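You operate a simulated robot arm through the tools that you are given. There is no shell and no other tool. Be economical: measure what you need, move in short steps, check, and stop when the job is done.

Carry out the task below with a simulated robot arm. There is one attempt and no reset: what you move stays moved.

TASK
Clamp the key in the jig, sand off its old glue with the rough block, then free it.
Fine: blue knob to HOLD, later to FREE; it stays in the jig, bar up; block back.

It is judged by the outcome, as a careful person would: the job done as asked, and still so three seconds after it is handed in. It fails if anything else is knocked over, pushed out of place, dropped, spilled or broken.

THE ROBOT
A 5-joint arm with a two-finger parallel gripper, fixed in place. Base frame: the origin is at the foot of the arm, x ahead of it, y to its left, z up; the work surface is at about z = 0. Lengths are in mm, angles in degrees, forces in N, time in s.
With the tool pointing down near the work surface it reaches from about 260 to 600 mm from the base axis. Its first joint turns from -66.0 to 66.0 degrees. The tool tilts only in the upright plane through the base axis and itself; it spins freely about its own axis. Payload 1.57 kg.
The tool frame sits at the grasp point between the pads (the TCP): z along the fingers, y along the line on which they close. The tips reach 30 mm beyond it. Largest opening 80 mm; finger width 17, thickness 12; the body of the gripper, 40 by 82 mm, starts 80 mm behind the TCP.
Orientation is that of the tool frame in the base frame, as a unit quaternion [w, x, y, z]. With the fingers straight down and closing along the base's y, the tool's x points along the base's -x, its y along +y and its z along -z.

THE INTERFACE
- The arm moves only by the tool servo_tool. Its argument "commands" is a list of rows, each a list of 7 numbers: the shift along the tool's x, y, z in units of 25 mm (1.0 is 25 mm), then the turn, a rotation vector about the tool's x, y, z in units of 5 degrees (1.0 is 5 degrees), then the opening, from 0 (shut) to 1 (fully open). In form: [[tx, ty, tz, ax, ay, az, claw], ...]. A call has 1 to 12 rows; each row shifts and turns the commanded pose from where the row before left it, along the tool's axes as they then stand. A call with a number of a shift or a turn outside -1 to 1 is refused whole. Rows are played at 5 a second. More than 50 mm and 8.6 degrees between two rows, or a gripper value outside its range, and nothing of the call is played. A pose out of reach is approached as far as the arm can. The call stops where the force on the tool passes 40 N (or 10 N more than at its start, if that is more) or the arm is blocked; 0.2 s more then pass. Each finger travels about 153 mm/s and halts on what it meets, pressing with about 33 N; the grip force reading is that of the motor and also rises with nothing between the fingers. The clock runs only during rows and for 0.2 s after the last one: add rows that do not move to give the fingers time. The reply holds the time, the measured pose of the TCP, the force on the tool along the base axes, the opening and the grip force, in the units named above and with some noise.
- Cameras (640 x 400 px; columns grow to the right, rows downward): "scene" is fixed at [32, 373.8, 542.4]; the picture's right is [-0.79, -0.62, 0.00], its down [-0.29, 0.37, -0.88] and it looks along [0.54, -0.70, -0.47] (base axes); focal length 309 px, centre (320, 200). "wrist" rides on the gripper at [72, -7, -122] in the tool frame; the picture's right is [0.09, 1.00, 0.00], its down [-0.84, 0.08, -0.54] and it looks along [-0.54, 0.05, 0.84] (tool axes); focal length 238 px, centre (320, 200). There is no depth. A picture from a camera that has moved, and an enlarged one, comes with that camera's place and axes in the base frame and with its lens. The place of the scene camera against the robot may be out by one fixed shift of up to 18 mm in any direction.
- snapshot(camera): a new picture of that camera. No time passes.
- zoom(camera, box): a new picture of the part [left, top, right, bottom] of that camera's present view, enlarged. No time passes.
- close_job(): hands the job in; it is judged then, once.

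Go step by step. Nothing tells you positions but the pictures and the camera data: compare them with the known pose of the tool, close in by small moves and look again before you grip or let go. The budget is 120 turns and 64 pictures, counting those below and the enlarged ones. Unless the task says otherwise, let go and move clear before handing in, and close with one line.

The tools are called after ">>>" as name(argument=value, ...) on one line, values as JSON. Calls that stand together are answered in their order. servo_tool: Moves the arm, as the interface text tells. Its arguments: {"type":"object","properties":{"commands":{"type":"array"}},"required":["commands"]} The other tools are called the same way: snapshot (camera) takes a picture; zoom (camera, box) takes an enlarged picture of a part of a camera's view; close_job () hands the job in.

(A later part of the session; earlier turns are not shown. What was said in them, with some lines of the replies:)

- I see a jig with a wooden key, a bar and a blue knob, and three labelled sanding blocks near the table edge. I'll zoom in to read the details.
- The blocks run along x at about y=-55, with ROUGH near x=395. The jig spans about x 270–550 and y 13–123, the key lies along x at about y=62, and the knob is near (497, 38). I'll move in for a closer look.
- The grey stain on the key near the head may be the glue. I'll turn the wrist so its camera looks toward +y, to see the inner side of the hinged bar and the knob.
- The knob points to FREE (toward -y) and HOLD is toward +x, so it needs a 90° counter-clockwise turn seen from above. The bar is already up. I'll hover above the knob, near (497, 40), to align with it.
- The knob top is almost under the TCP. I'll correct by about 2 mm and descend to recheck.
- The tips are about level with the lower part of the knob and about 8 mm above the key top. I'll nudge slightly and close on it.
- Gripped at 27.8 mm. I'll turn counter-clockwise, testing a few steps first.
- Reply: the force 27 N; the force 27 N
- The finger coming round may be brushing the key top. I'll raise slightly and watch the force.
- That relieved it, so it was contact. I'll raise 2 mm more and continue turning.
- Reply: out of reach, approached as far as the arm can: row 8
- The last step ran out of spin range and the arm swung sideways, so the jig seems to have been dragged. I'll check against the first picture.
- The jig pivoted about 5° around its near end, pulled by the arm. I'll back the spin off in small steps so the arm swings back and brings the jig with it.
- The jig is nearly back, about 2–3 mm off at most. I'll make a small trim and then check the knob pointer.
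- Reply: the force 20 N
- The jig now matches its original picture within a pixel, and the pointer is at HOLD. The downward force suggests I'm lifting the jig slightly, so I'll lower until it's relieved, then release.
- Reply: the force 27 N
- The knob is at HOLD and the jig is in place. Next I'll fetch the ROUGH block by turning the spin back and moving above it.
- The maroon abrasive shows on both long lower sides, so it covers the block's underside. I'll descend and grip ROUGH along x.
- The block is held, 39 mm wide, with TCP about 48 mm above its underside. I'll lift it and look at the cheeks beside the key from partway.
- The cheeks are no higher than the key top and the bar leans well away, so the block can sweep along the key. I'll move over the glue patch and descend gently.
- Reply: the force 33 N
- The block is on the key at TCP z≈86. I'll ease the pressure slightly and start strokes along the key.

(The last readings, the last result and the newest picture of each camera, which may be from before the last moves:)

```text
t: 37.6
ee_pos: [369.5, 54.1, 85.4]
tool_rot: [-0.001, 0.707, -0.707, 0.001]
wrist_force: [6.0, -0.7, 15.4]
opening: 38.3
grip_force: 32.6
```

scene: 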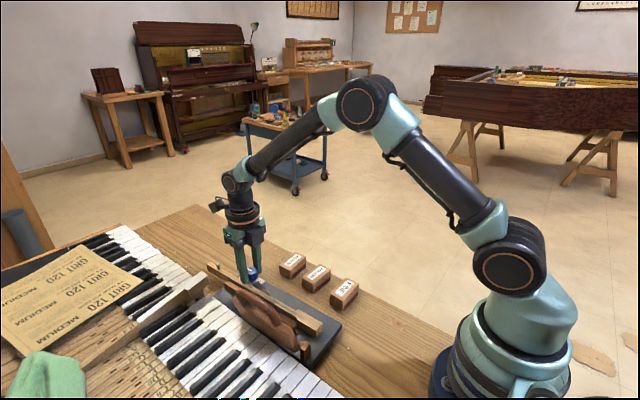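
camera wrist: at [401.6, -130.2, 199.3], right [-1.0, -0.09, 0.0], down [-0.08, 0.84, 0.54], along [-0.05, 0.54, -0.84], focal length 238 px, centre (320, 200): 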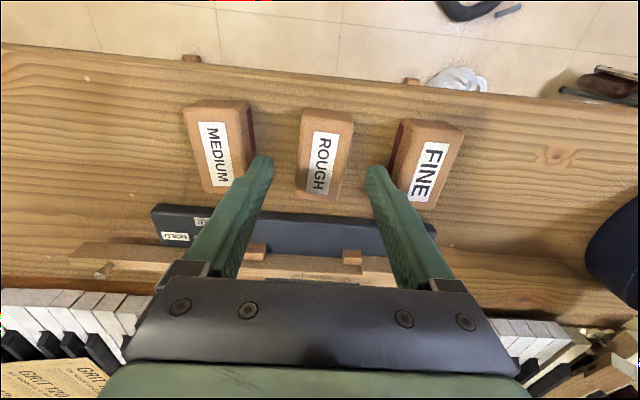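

>>> servo_tool(commands=[[0, 0.4, 0, 0, 0, 0, 0.3], [0, 0.4, 0, 0, 0, 0, 0.3], [0, -0.4, 0, 0, 0, 0, 0.3], [0, -0.4, 0, 0, 0, 0, 0.3], [0, -0.4, 0, 0, 0, 0, 0.3], [0, -0.4, 0, 0, 0, 0, 0.3], [0, -0.4, 0, 0, 0, 0, 0.3], [0, -0.4, 0, 0, 0, 0, 0.3], [0, -0.4, 0, 0, 0, 0, 0.3], [0, 0, 0, 0, 0, 0, 0.3]])

>>> zoom(camera="scene", box=[200, 240, 370, 370])

```text
t: 39.8
ee_pos: [417.6, 52.6, 87.5]
tool_rot: [0.0, 0.707, -0.707, 0.0]
wrist_force: [-0.7, 0.2, -1.2]
opening: 38.2
grip_force: 33.1
```

```text
3.08 times, centred on (285, 305) of scene
camera zoom: at [32.0, 373.8, 542.4], right [-0.79, -0.62, 0.0], down [-0.29, 0.37, -0.88], along [0.54, -0.7, -0.47], focal length 950 px, centre (428, -123)
```

zoom: 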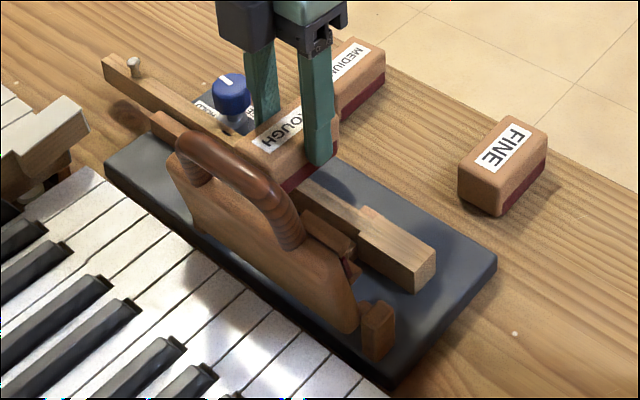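

Strokes are working and the jig is stable. Contact faded at the far end, so I'll lower about 1 mm and keep stroking.

>>> servo_tool(commands=[[0, 0.2, 0.04, 0, 0, 0, 0.3], [0, 0.4, 0.02, 0, 0, 0, 0.3], [0, 0.4, 0, 0, 0, 0, 0.3], [0, 0.4, 0, 0, 0, 0, 0.3], [0, 0.4, 0, 0, 0, 0, 0.3], [0, 0, 0, 0, 0, 0, 0.3]])

```text
t: 41.2
ee_pos: [376.8, 54.2, 85.0]
tool_rot: [0.005, -0.707, 0.707, -0.003]
wrist_force: [10.5, -1.6, 31.8]
opening: 38.5
grip_force: 33.1
```

>>> servo_tool(commands=[[0, 0.4, -0.03, 0, 0, 0, 0.3], [0, 0.4, 0, 0, 0, 0, 0.3], [0, 0.3, 0, 0, 0, 0, 0.3], [0, -0.4, 0, 0, 0, 0, 0.3], [0, -0.4, 0, 0, 0, 0, 0.3], [0, -0.4, 0, 0, 0, 0, 0.3], [0, -0.4, 0, 0, 0, 0, 0.3], [0, -0.4, 0, 0, 0, 0, 0.3], [0, 0, 0, 0, 0, 0, 0.3]])

```text
t: 43.2
ee_pos: [395.7, 53.3, 85.3]
tool_rot: [0.001, 0.708, -0.707, 0.0]
wrist_force: [-5.0, -0.8, 14.9]
opening: 38.4
grip_force: 32.4
```

>>> servo_tool(commands=[[0, -0.4, 0.03, 0, 0, 0, 0.3], [0, -0.4, 0.02, 0, 0, 0, 0.3], [0, -0.4, 0, 0, 0, 0, 0.3], [0, 0.4, 0, 0, 0, 0, 0.3], [0, 0.4, 0, 0, 0, 0, 0.3], [0, 0.4, 0, 0, 0, 0, 0.3], [0, 0.4, -0.02, 0, 0, 0, 0.3], [0, 0.4, -0.02, 0, 0, 0, 0.3], [0, 0.4, 0, 0, 0, 0, 0.3], [0, 0.4, 0, 0, 0, 0, 0.3], [0, 0.4, 0, 0, 0, 0, 0.3], [0, 0, 0, 0, 0, 0, 0.3]])

>>> servo_tool(commands=[[0, -0.4, 0, 0, 0, 0, 0.3], [0, -0.4, 0, 0, 0, 0, 0.3], [0, -0.4, 0, 0, 0, 0, 0.3], [0, -0.4, 0, 0, 0, 0, 0.3], [0, -0.4, 0.02, 0, 0, 0, 0.3], [0, -0.4, 0.02, 0, 0, 0, 0.3], [0, -0.4, 0, 0, 0, 0, 0.3], [0, 0, 0, 0, 0, 0, 0.3]])

```text
t: 45.8
ee_pos: [346.8, 53.5, 84.3]
tool_rot: [0.001, -0.706, 0.708, -0.001]
wrist_force: [5.0, -1.3, 15.4]
opening: 38.9
grip_force: 32.7
```

```text
t: 47.6
ee_pos: [415.9, 53.4, 83.4]
tool_rot: [0.0, 0.707, -0.707, 0.0]
wrist_force: [-5.7, -0.8, 13.8]
opening: 38.4
grip_force: 32.6
```

Contact held at about 15 N throughout. I'll raise the block, move it aside toward -y and inspect the key.

>>> servo_tool(commands=[[0, 0, -1, 0, 0, 0, 0.3], [0, 0, -1, 0, 0, 0, 0.3], [0, 0, -1, 0, 0, 0, 0.3], [1, 0, 0, 0, 0, 0, 0.3], [1, 0, 0, 0, 0, 0, 0.3], [1, 0.5, 0, 0, 0, 0, 0.3], [0.5, 0.5, 0, 0, 0, 0, 0.3], [0, 0, 0, 0, 0, 0, 0.3]])

>>> zoom(camera="scene", box=[240, 270, 340, 345])

>>> snapshot(camera="wrist")

```text
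t: 49.4
ee_pos: [390.7, -35.3, 158.0]
tool_rot: [-0.001, -0.707, 0.707, 0.0]
wrist_force: [1.0, 0.3, 0.7]
opening: 38.8
grip_force: 33.5
```

```text
5.33 times, centred on (290, 308) of scene
camera zoom: at [32.0, 373.8, 542.4], right [-0.79, -0.62, 0.0], down [-0.29, 0.37, -0.88], along [0.54, -0.7, -0.47], focal length 1647 px, centre (480, -373)
```

zoom: 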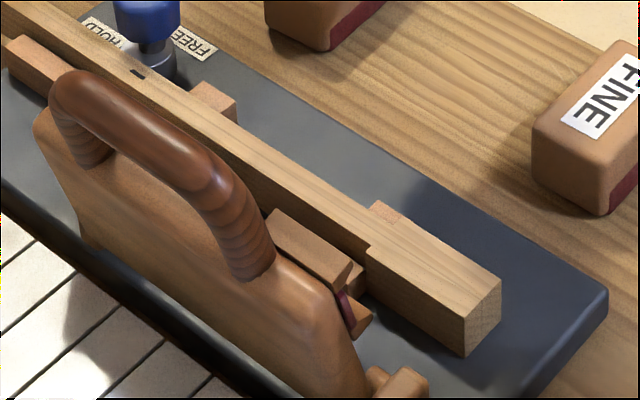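

```text
19 pictures are left
camera wrist: at [398.0, -106.7, 280.5], right [-1.0, -0.09, 0.0], down [-0.08, 0.84, 0.54], along [-0.05, 0.54, -0.84], focal length 238 px, centre (320, 200)
```

wrist: 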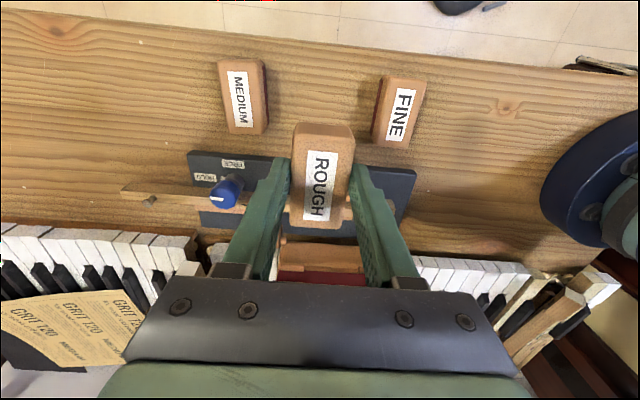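

The grey glue is gone from the key. Now I'll set the ROUGH block back exactly where it came from.

>>> servo_tool(commands=[[0.5, 0, 0, 0, 0, 0, 0.3], [0.5, 0, 0, 0, 0, 0, 0.3], [0, 0, 1, 0, 0, 0, 0.3], [0, 0, 1, 0, 0, 0, 0.3], [0, 0, 1, 0, 0, 0, 0.3], [0, 0, 0.8, 0, 0, 0, 0.3], [0, 0, 0.2, 0, 0, 0, 0.3], [0, 0, 0.1, 0, 0, 0, 0.3], [0, 0, 0.1, 0, 0, 0, 0.3], [0, 0, 0, 0, 0, 0, 0.3]])

>>> zoom(camera="scene", box=[260, 220, 380, 320])

```text
t: 51.6
ee_pos: [390.3, -60.4, 54.2]
tool_rot: [0.001, 0.707, -0.707, 0.001]
wrist_force: [-0.2, 0.8, -0.3]
opening: 38.3
grip_force: 32.7
```

```text
4.00 times, centred on (320, 270) of scene
camera zoom: at [32.0, 373.8, 542.4], right [-0.79, -0.62, 0.0], down [-0.29, 0.37, -0.88], along [0.54, -0.7, -0.47], focal length 1236 px, centre (320, -80)
```

zoom: 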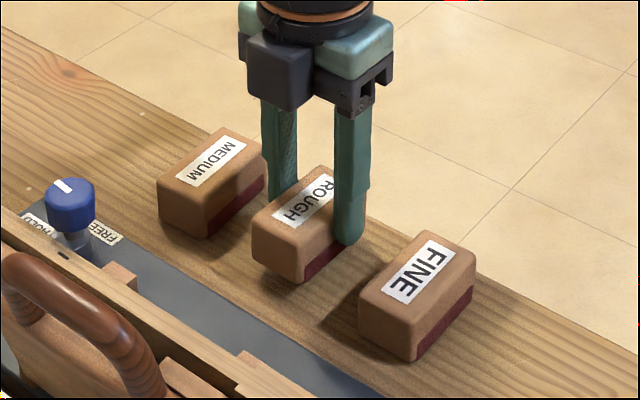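

>>> servo_tool(commands=[[0, 0, 0.08, 0, 0, 0, 0.3], [0, 0, 0.06, 0, 0, 0, 0.3], [0, 0, 0.04, 0, 0, 0, 0.3], [0, 0, 0, 0, 0, 0, 0.3]])

```text
t: 52.6
ee_pos: [388.7, -60.6, 50.6]
tool_rot: [0.0, 0.708, -0.707, -0.001]
wrist_force: [-0.7, 0.4, -0.7]
opening: 38.2
grip_force: 33.3
```

>>> servo_tool(commands=[[0, 0, 0.04, 0, 0, 0, 0.3], [0, 0, 0.03, 0, 0, 0, 0.3], [0, 0, 0, 0, 0, 0, 0.3]])

```text
t: 53.4
ee_pos: [389.7, -59.7, 48.4]
tool_rot: [0.0, 0.707, -0.707, 0.0]
wrist_force: [0.4, 0.8, -0.4]
opening: 38.6
grip_force: 33.3
```

>>> servo_tool(commands=[[0, 0, 0.03, 0, 0, 0, 0.3], [0, 0, 0.03, 0, 0, 0, 0.3], [0, 0, 0, 0, 0, 0, 0.3]])

```text
t: 54.2
ee_pos: [390.2, -59.5, 46.7]
tool_rot: [-0.001, -0.707, 0.708, 0.0]
wrist_force: [-0.9, 0.4, -0.8]
opening: 38.6
grip_force: 32.8
```

>>> servo_tool(commands=[[0, 0, 0.04, 0, 0, 0, 0.3], [0, 0, 0.03, 0, 0, 0, 0.3], [0, 0, 0, 0, 0, 0, 0.3]])

>>> zoom(camera="scene", box=[260, 220, 380, 320])

```text
t: 55.0
ee_pos: [390.3, -59.0, 44.6]
tool_rot: [-0.001, -0.707, 0.708, 0.0]
wrist_force: [-4.8, 2.2, 15.0]
opening: 38.7
grip_force: 32.8
```

```text
4.00 times, centred on (320, 270) of scene
camera zoom: at [31.9, 373.8, 542.4], right [-0.79, -0.62, 0.0], down [-0.29, 0.37, -0.88], along [0.54, -0.7, -0.47], focal length 1236 px, centre (320, -80)
```

zoom: 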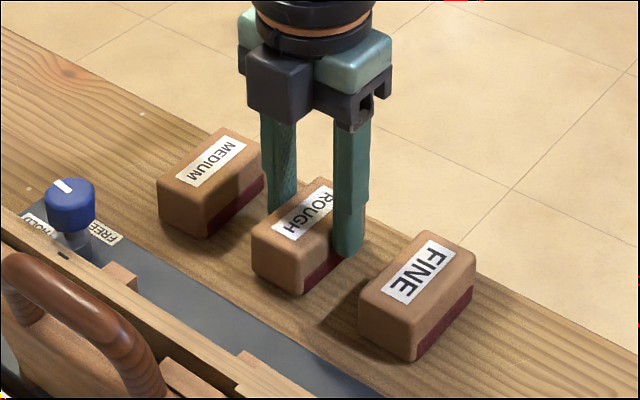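

The block is on the table in its original place. I'll release it and rise.

>>> servo_tool(commands=[[0, 0, -0.03, 0, 0, 0, 0.5], [0, 0, 0, 0, 0, 0, 0.75], [0, 0, 0, 0, 0, 0, 0.8], [0, 0, -1, 0, 0, 0, 0.8], [0, 0, -1, 0, 0, 0, 0.8], [0, 0, -1, 0, 0, 0, 0.8], [0, 0, -1, 0, 0, 0, 0.8]])

>>> zoom(camera="scene", box=[200, 240, 370, 370])

```text
t: 56.6
ee_pos: [389.4, -58.4, 146.7]
tool_rot: [-0.001, 0.708, -0.707, 0.001]
wrist_force: [0.1, 0.2, 0.5]
opening: 64.1
grip_force: 0.0
```

```text
3.08 times, centred on (285, 305) of scene
camera zoom: at [32.0, 373.8, 542.4], right [-0.79, -0.62, 0.0], down [-0.29, 0.37, -0.88], along [0.54, -0.7, -0.47], focal length 950 px, centre (428, -123)
```

zoom: 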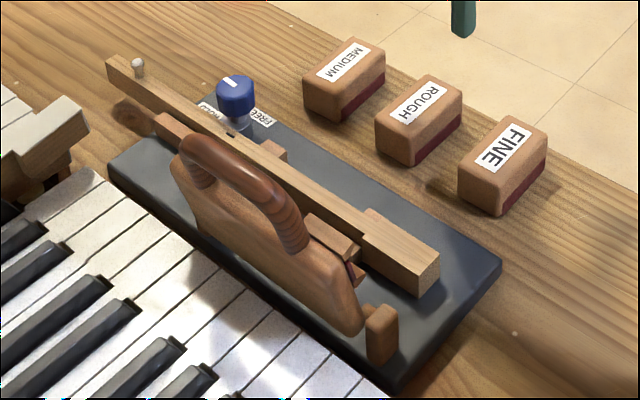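

The block is back. Now I'll go over to the knob, fingers still closing along x, to turn it back to FREE.

>>> servo_tool(commands=[[0, -1, 0, 0, 0, 0, 0.7], [-1, -1, 0, 0, 0, 0, 0.7], [-1, -1, 0, 0, 0, 0, 0.7], [-1, -1, 0, 0, 0, 0, 0.7], [-1, 0, 0, 0, 0, 0, 0.7], [0, 0, 1, 0, 0, 0, 0.7], [0, 0, 1, 0, 0, 0, 0.7], [0, 0, 0, 0, 0, 0, 0.7]])

>>> zoom(camera="wrist", box=[240, 80, 400, 220])

```text
t: 58.4
ee_pos: [492.3, 42.0, 97.7]
tool_rot: [0.0, -0.707, 0.708, 0.0]
wrist_force: [0.5, 0.1, 0.6]
opening: 56.3
grip_force: 0.0
```

```text
2.86 times, centred on (320, 150) of wrist
camera zoom: at [499.3, -32.2, 218.6], right [-1.0, -0.09, 0.0], down [-0.08, 0.84, 0.54], along [-0.05, 0.54, -0.84], focal length 681 px, centre (320, 343)
```

zoom: 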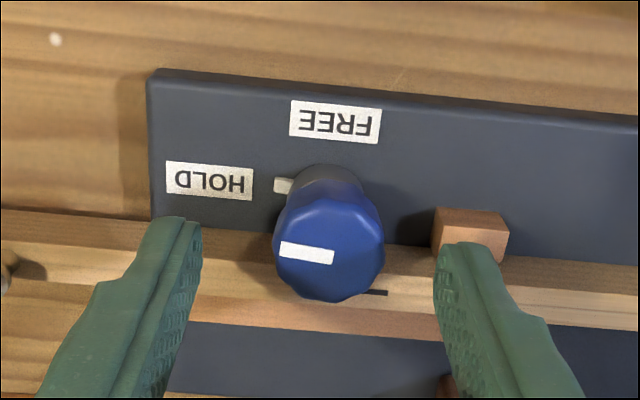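

>>> servo_tool(commands=[[0, 0.1, 0.45, 0, 0, 0, 0.7], [0, 0, 0.42, 0, 0, 0, 0.7], [0, 0, 0, 0, 0, 0, 0.5], [0, 0, 0, 0, 0, 0, 0.3], [0, 0, 0, 0, 0, 0, 0.3], [0, 0, 0, 0, 0, 0, 0.3]])

```text
t: 59.8
ee_pos: [489.1, 40.2, 74.9]
tool_rot: [-0.001, 0.707, -0.707, 0.0]
wrist_force: [11.6, 0.6, 0.1]
opening: 28.1
grip_force: 33.4
```

>>> servo_tool(commands=[[0, 0, 0, 0, 0, 1, 0.3], [0, 0, 0, 0, 0, 1, 0.3], [0, 0, 0, 0, 0, 1, 0.3], [0, 0, 0, 0, 0, 1, 0.3], [0, 0, 0, 0, 0, 1, 0.3], [0, 0, 0, 0, 0, 1, 0.3]])

```text
t: 61.2
ee_pos: [488.6, 39.7, 73.8]
tool_rot: [0.0, -0.5, 0.866, 0.0]
wrist_force: [3.9, -4.0, 9.1]
opening: 28.0
grip_force: 33.4
```

>>> servo_tool(commands=[[0, 0, -0.04, 0, 0, 1, 0.3], [0, 0, 0, 0, 0, 1, 0.3], [0, 0, 0, 0, 0, 1, 0.3], [0, 0, 0, 0, 0, 1, 0.3], [0, 0, 0, 0, 0, 1, 0.3], [0, 0, 0, 0, 0, 1, 0.3]])

>>> zoom(camera="wrist", box=[240, 80, 400, 220])

```text
t: 62.6
ee_pos: [487.7, 39.9, 75.3]
tool_rot: [-0.002, -0.258, 0.966, 0.001]
wrist_force: [2.8, 10.3, -0.5]
opening: 27.7
grip_force: 33.8
```

```text
2.86 times, centred on (320, 150) of wrist
camera zoom: at [429.8, -1.7, 196.7], right [-0.58, 0.82, 0.0], down [0.69, 0.48, 0.54], along [0.44, 0.31, -0.84], focal length 681 px, centre (320, 343)
```

zoom: 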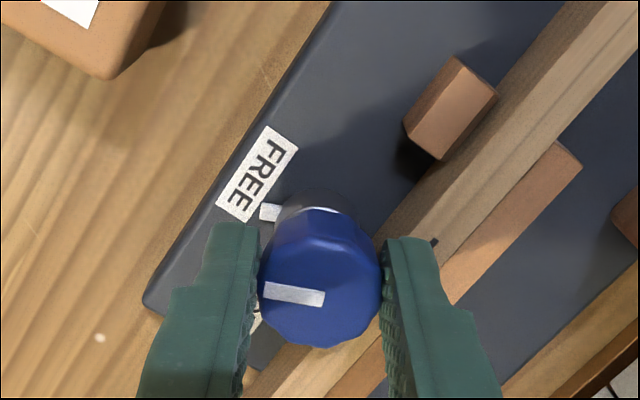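

>>> servo_tool(commands=[[0, 0, 0, 0, 0, 1, 0.3], [0, 0, 0, 0, 0, 1, 0.3], [0, 0, 0, 0, 0, 1, 0.3], [0, 0, 0, 0, 0, 1, 0.3], [0, 0, 0, 0, 0, 1, 0.3], [0, 0, 0, 0, 0, 0.8, 0.3], [0, 0, 0, 0, 0, 0, 0.3]])

>>> zoom(camera="wrist", box=[240, 80, 400, 220])

>>> zoom(camera="scene", box=[200, 240, 370, 370])

```text
t: 64.2
ee_pos: [487.1, 40.7, 74.5]
tool_rot: [-0.001, -0.008, 1.0, 0.0]
wrist_force: [-5.8, 1.7, 0.2]
opening: 28.4
grip_force: 33.0
```

```text
2.86 times, centred on (320, 150) of wrist
camera zoom: at [417.0, 31.6, 196.8], right [-0.11, 0.99, 0.0], down [0.84, 0.09, 0.54], along [0.54, 0.06, -0.84], focal length 681 px, centre (320, 343)
```

zoom: 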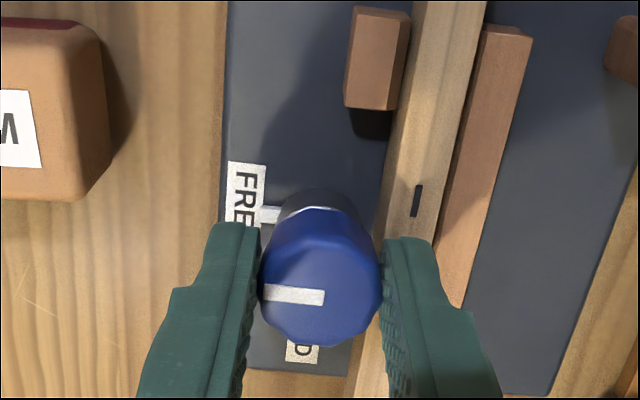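

```text
3.08 times, centred on (285, 305) of scene
camera zoom: at [32.0, 373.8, 542.4], right [-0.79, -0.62, 0.0], down [-0.29, 0.37, -0.88], along [0.54, -0.7, -0.47], focal length 950 px, centre (428, -123)
```

zoom: 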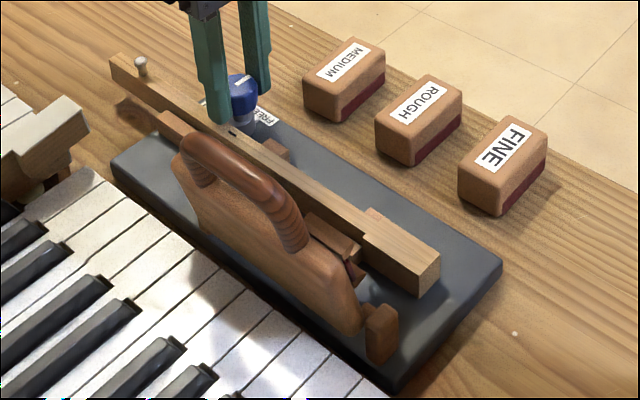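

The pointer is back at FREE. The jig sits about 5 mm toward -x from sanding, so I'll nudge it back while still holding the knob.

>>> servo_tool(commands=[[-0.08, -0.02, 0, 0, 0, 0, 0.3], [-0.08, -0.02, 0, 0, 0, 0, 0.3], [-0.06, -0.01, 0, 0, 0, 0, 0.3], [0, 0, 0, 0, 0, 0, 0.3]])

>>> zoom(camera="scene", box=[200, 240, 370, 370])

```text
t: 65.2
ee_pos: [492.7, 39.8, 75.1]
tool_rot: [-0.002, -0.009, 1.0, -0.001]
wrist_force: [-15.8, 0.3, -0.2]
opening: 28.1
grip_force: 33.7
```

```text
3.08 times, centred on (285, 305) of scene
camera zoom: at [32.0, 373.8, 542.4], right [-0.79, -0.62, 0.0], down [-0.29, 0.37, -0.88], along [0.54, -0.7, -0.47], focal length 950 px, centre (428, -123)
```

zoom: 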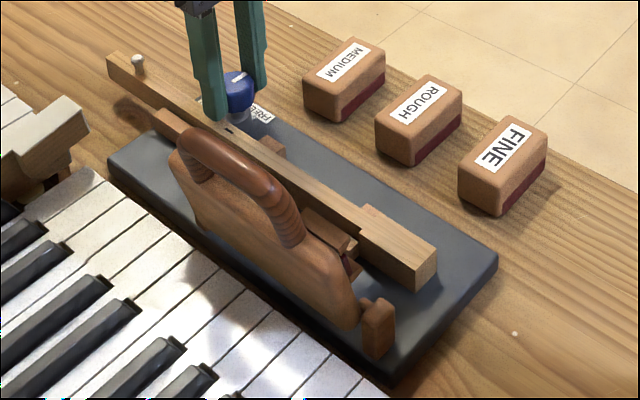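

The jig is back in its original place within a pixel or two. I'll release and rise.

>>> servo_tool(commands=[[0, 0, 0, 0, 0, 0, 0.42], [0, 0, 0, 0, 0, 0, 0.55], [0, 0, 0, 0, 0, 0, 0.55], [0, 0, -1, 0, 0, 0, 0.55], [0, 0, -1, 0, 0, 0, 0.6], [0, 0, -1, 0, 0, 0, 0.6], [0, 0, -1, 0, 0, 0, 0.6], [0.5, 0, -1, 0, 0, 0, 0.6], [1, 0, -1, 0, 0, 0, 0.6], [1, 0, 0, 0, 0, 0, 0.6], [0, 0, 0, 0, 0, 0, 0.6]])

>>> zoom(camera="scene", box=[200, 240, 370, 370])

>>> zoom(camera="wrist", box=[240, 60, 440, 200])

```text
t: 67.6
ee_pos: [430.8, 40.0, 226.1]
tool_rot: [0.0, -0.009, 1.0, 0.0]
wrist_force: [-0.4, -0.8, 0.9]
opening: 48.2
grip_force: 0.1
```

```text
3.08 times, centred on (285, 305) of scene
camera zoom: at [32.0, 373.8, 542.4], right [-0.79, -0.62, 0.0], down [-0.29, 0.37, -0.88], along [0.54, -0.7, -0.47], focal length 950 px, centre (428, -123)
```

zoom: 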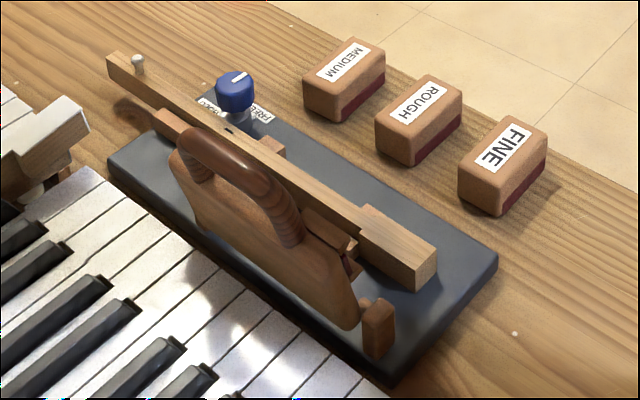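

```text
2.86 times, centred on (340, 130) of wrist
camera zoom: at [360.2, 31.6, 348.0], right [-0.11, 0.99, 0.0], down [0.84, 0.09, 0.54], along [0.54, 0.06, -0.84], focal length 681 px, centre (263, 400)
```

zoom: 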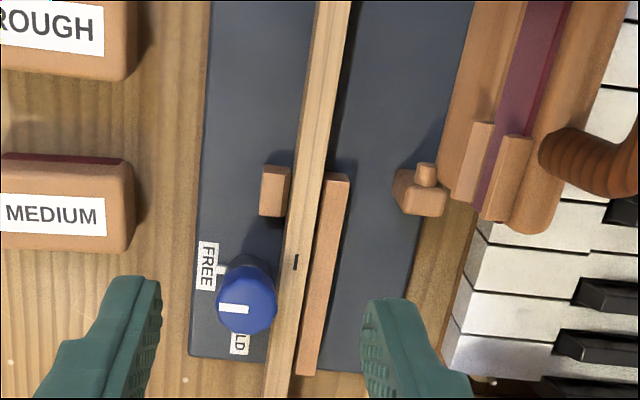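

The knob is at FREE, the bar is up and the block is back. I'll take a last look at the sanded area from the earlier viewpoint.

>>> servo_tool(commands=[[1, -0.2, -0.5, 0, 0, 0, 0.6], [1, -0.2, -0.5, 0, 0, 0, 0.6], [1, -0.2, -0.5, 0, 0, 0, 0.6], [1, -0.2, -0.4, 0, 0, 0, 0.6], [0, 0, 0, 0, 0, 0, 0.6]])

>>> zoom(camera="wrist", box=[290, 70, 410, 190])

```text
t: 68.8
ee_pos: [334.1, 14.2, 273.9]
tool_rot: [0.001, -0.009, 1.0, 0.0]
wrist_force: [-0.6, 0.3, -0.6]
opening: 48.2
grip_force: 0.1
```

```text
3.33 times, centred on (350, 130) of wrist
camera zoom: at [263.3, 6.1, 395.4], right [-0.11, 0.99, 0.0], down [0.84, 0.09, 0.54], along [0.54, 0.06, -0.84], focal length 794 px, centre (220, 433)
```

zoom: 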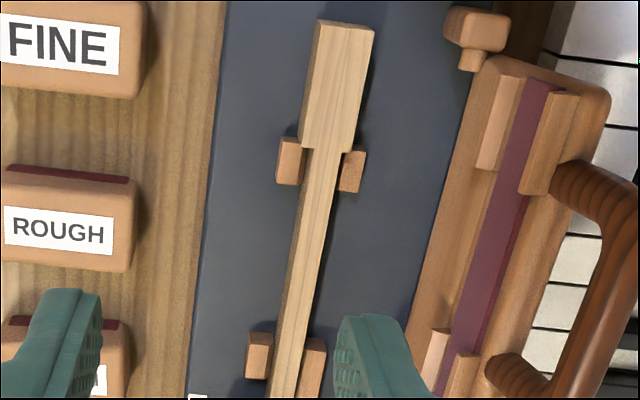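

The key is clean and sits in the jig with the bar up, the knob at FREE and the ROUGH block back in line. The arm is clear, so I'm handing in.

>>> close_job()

```text
The job is handed in.
```

The key was clamped at HOLD, sanded clean with the ROUGH block and set back to FREE; it is still in the jig with the bar up and the block back. The jig was dragged about 20 mm at one end during the first knob turn and slid about 5 mm while sanding, and I put it back to within about 2 mm both times.
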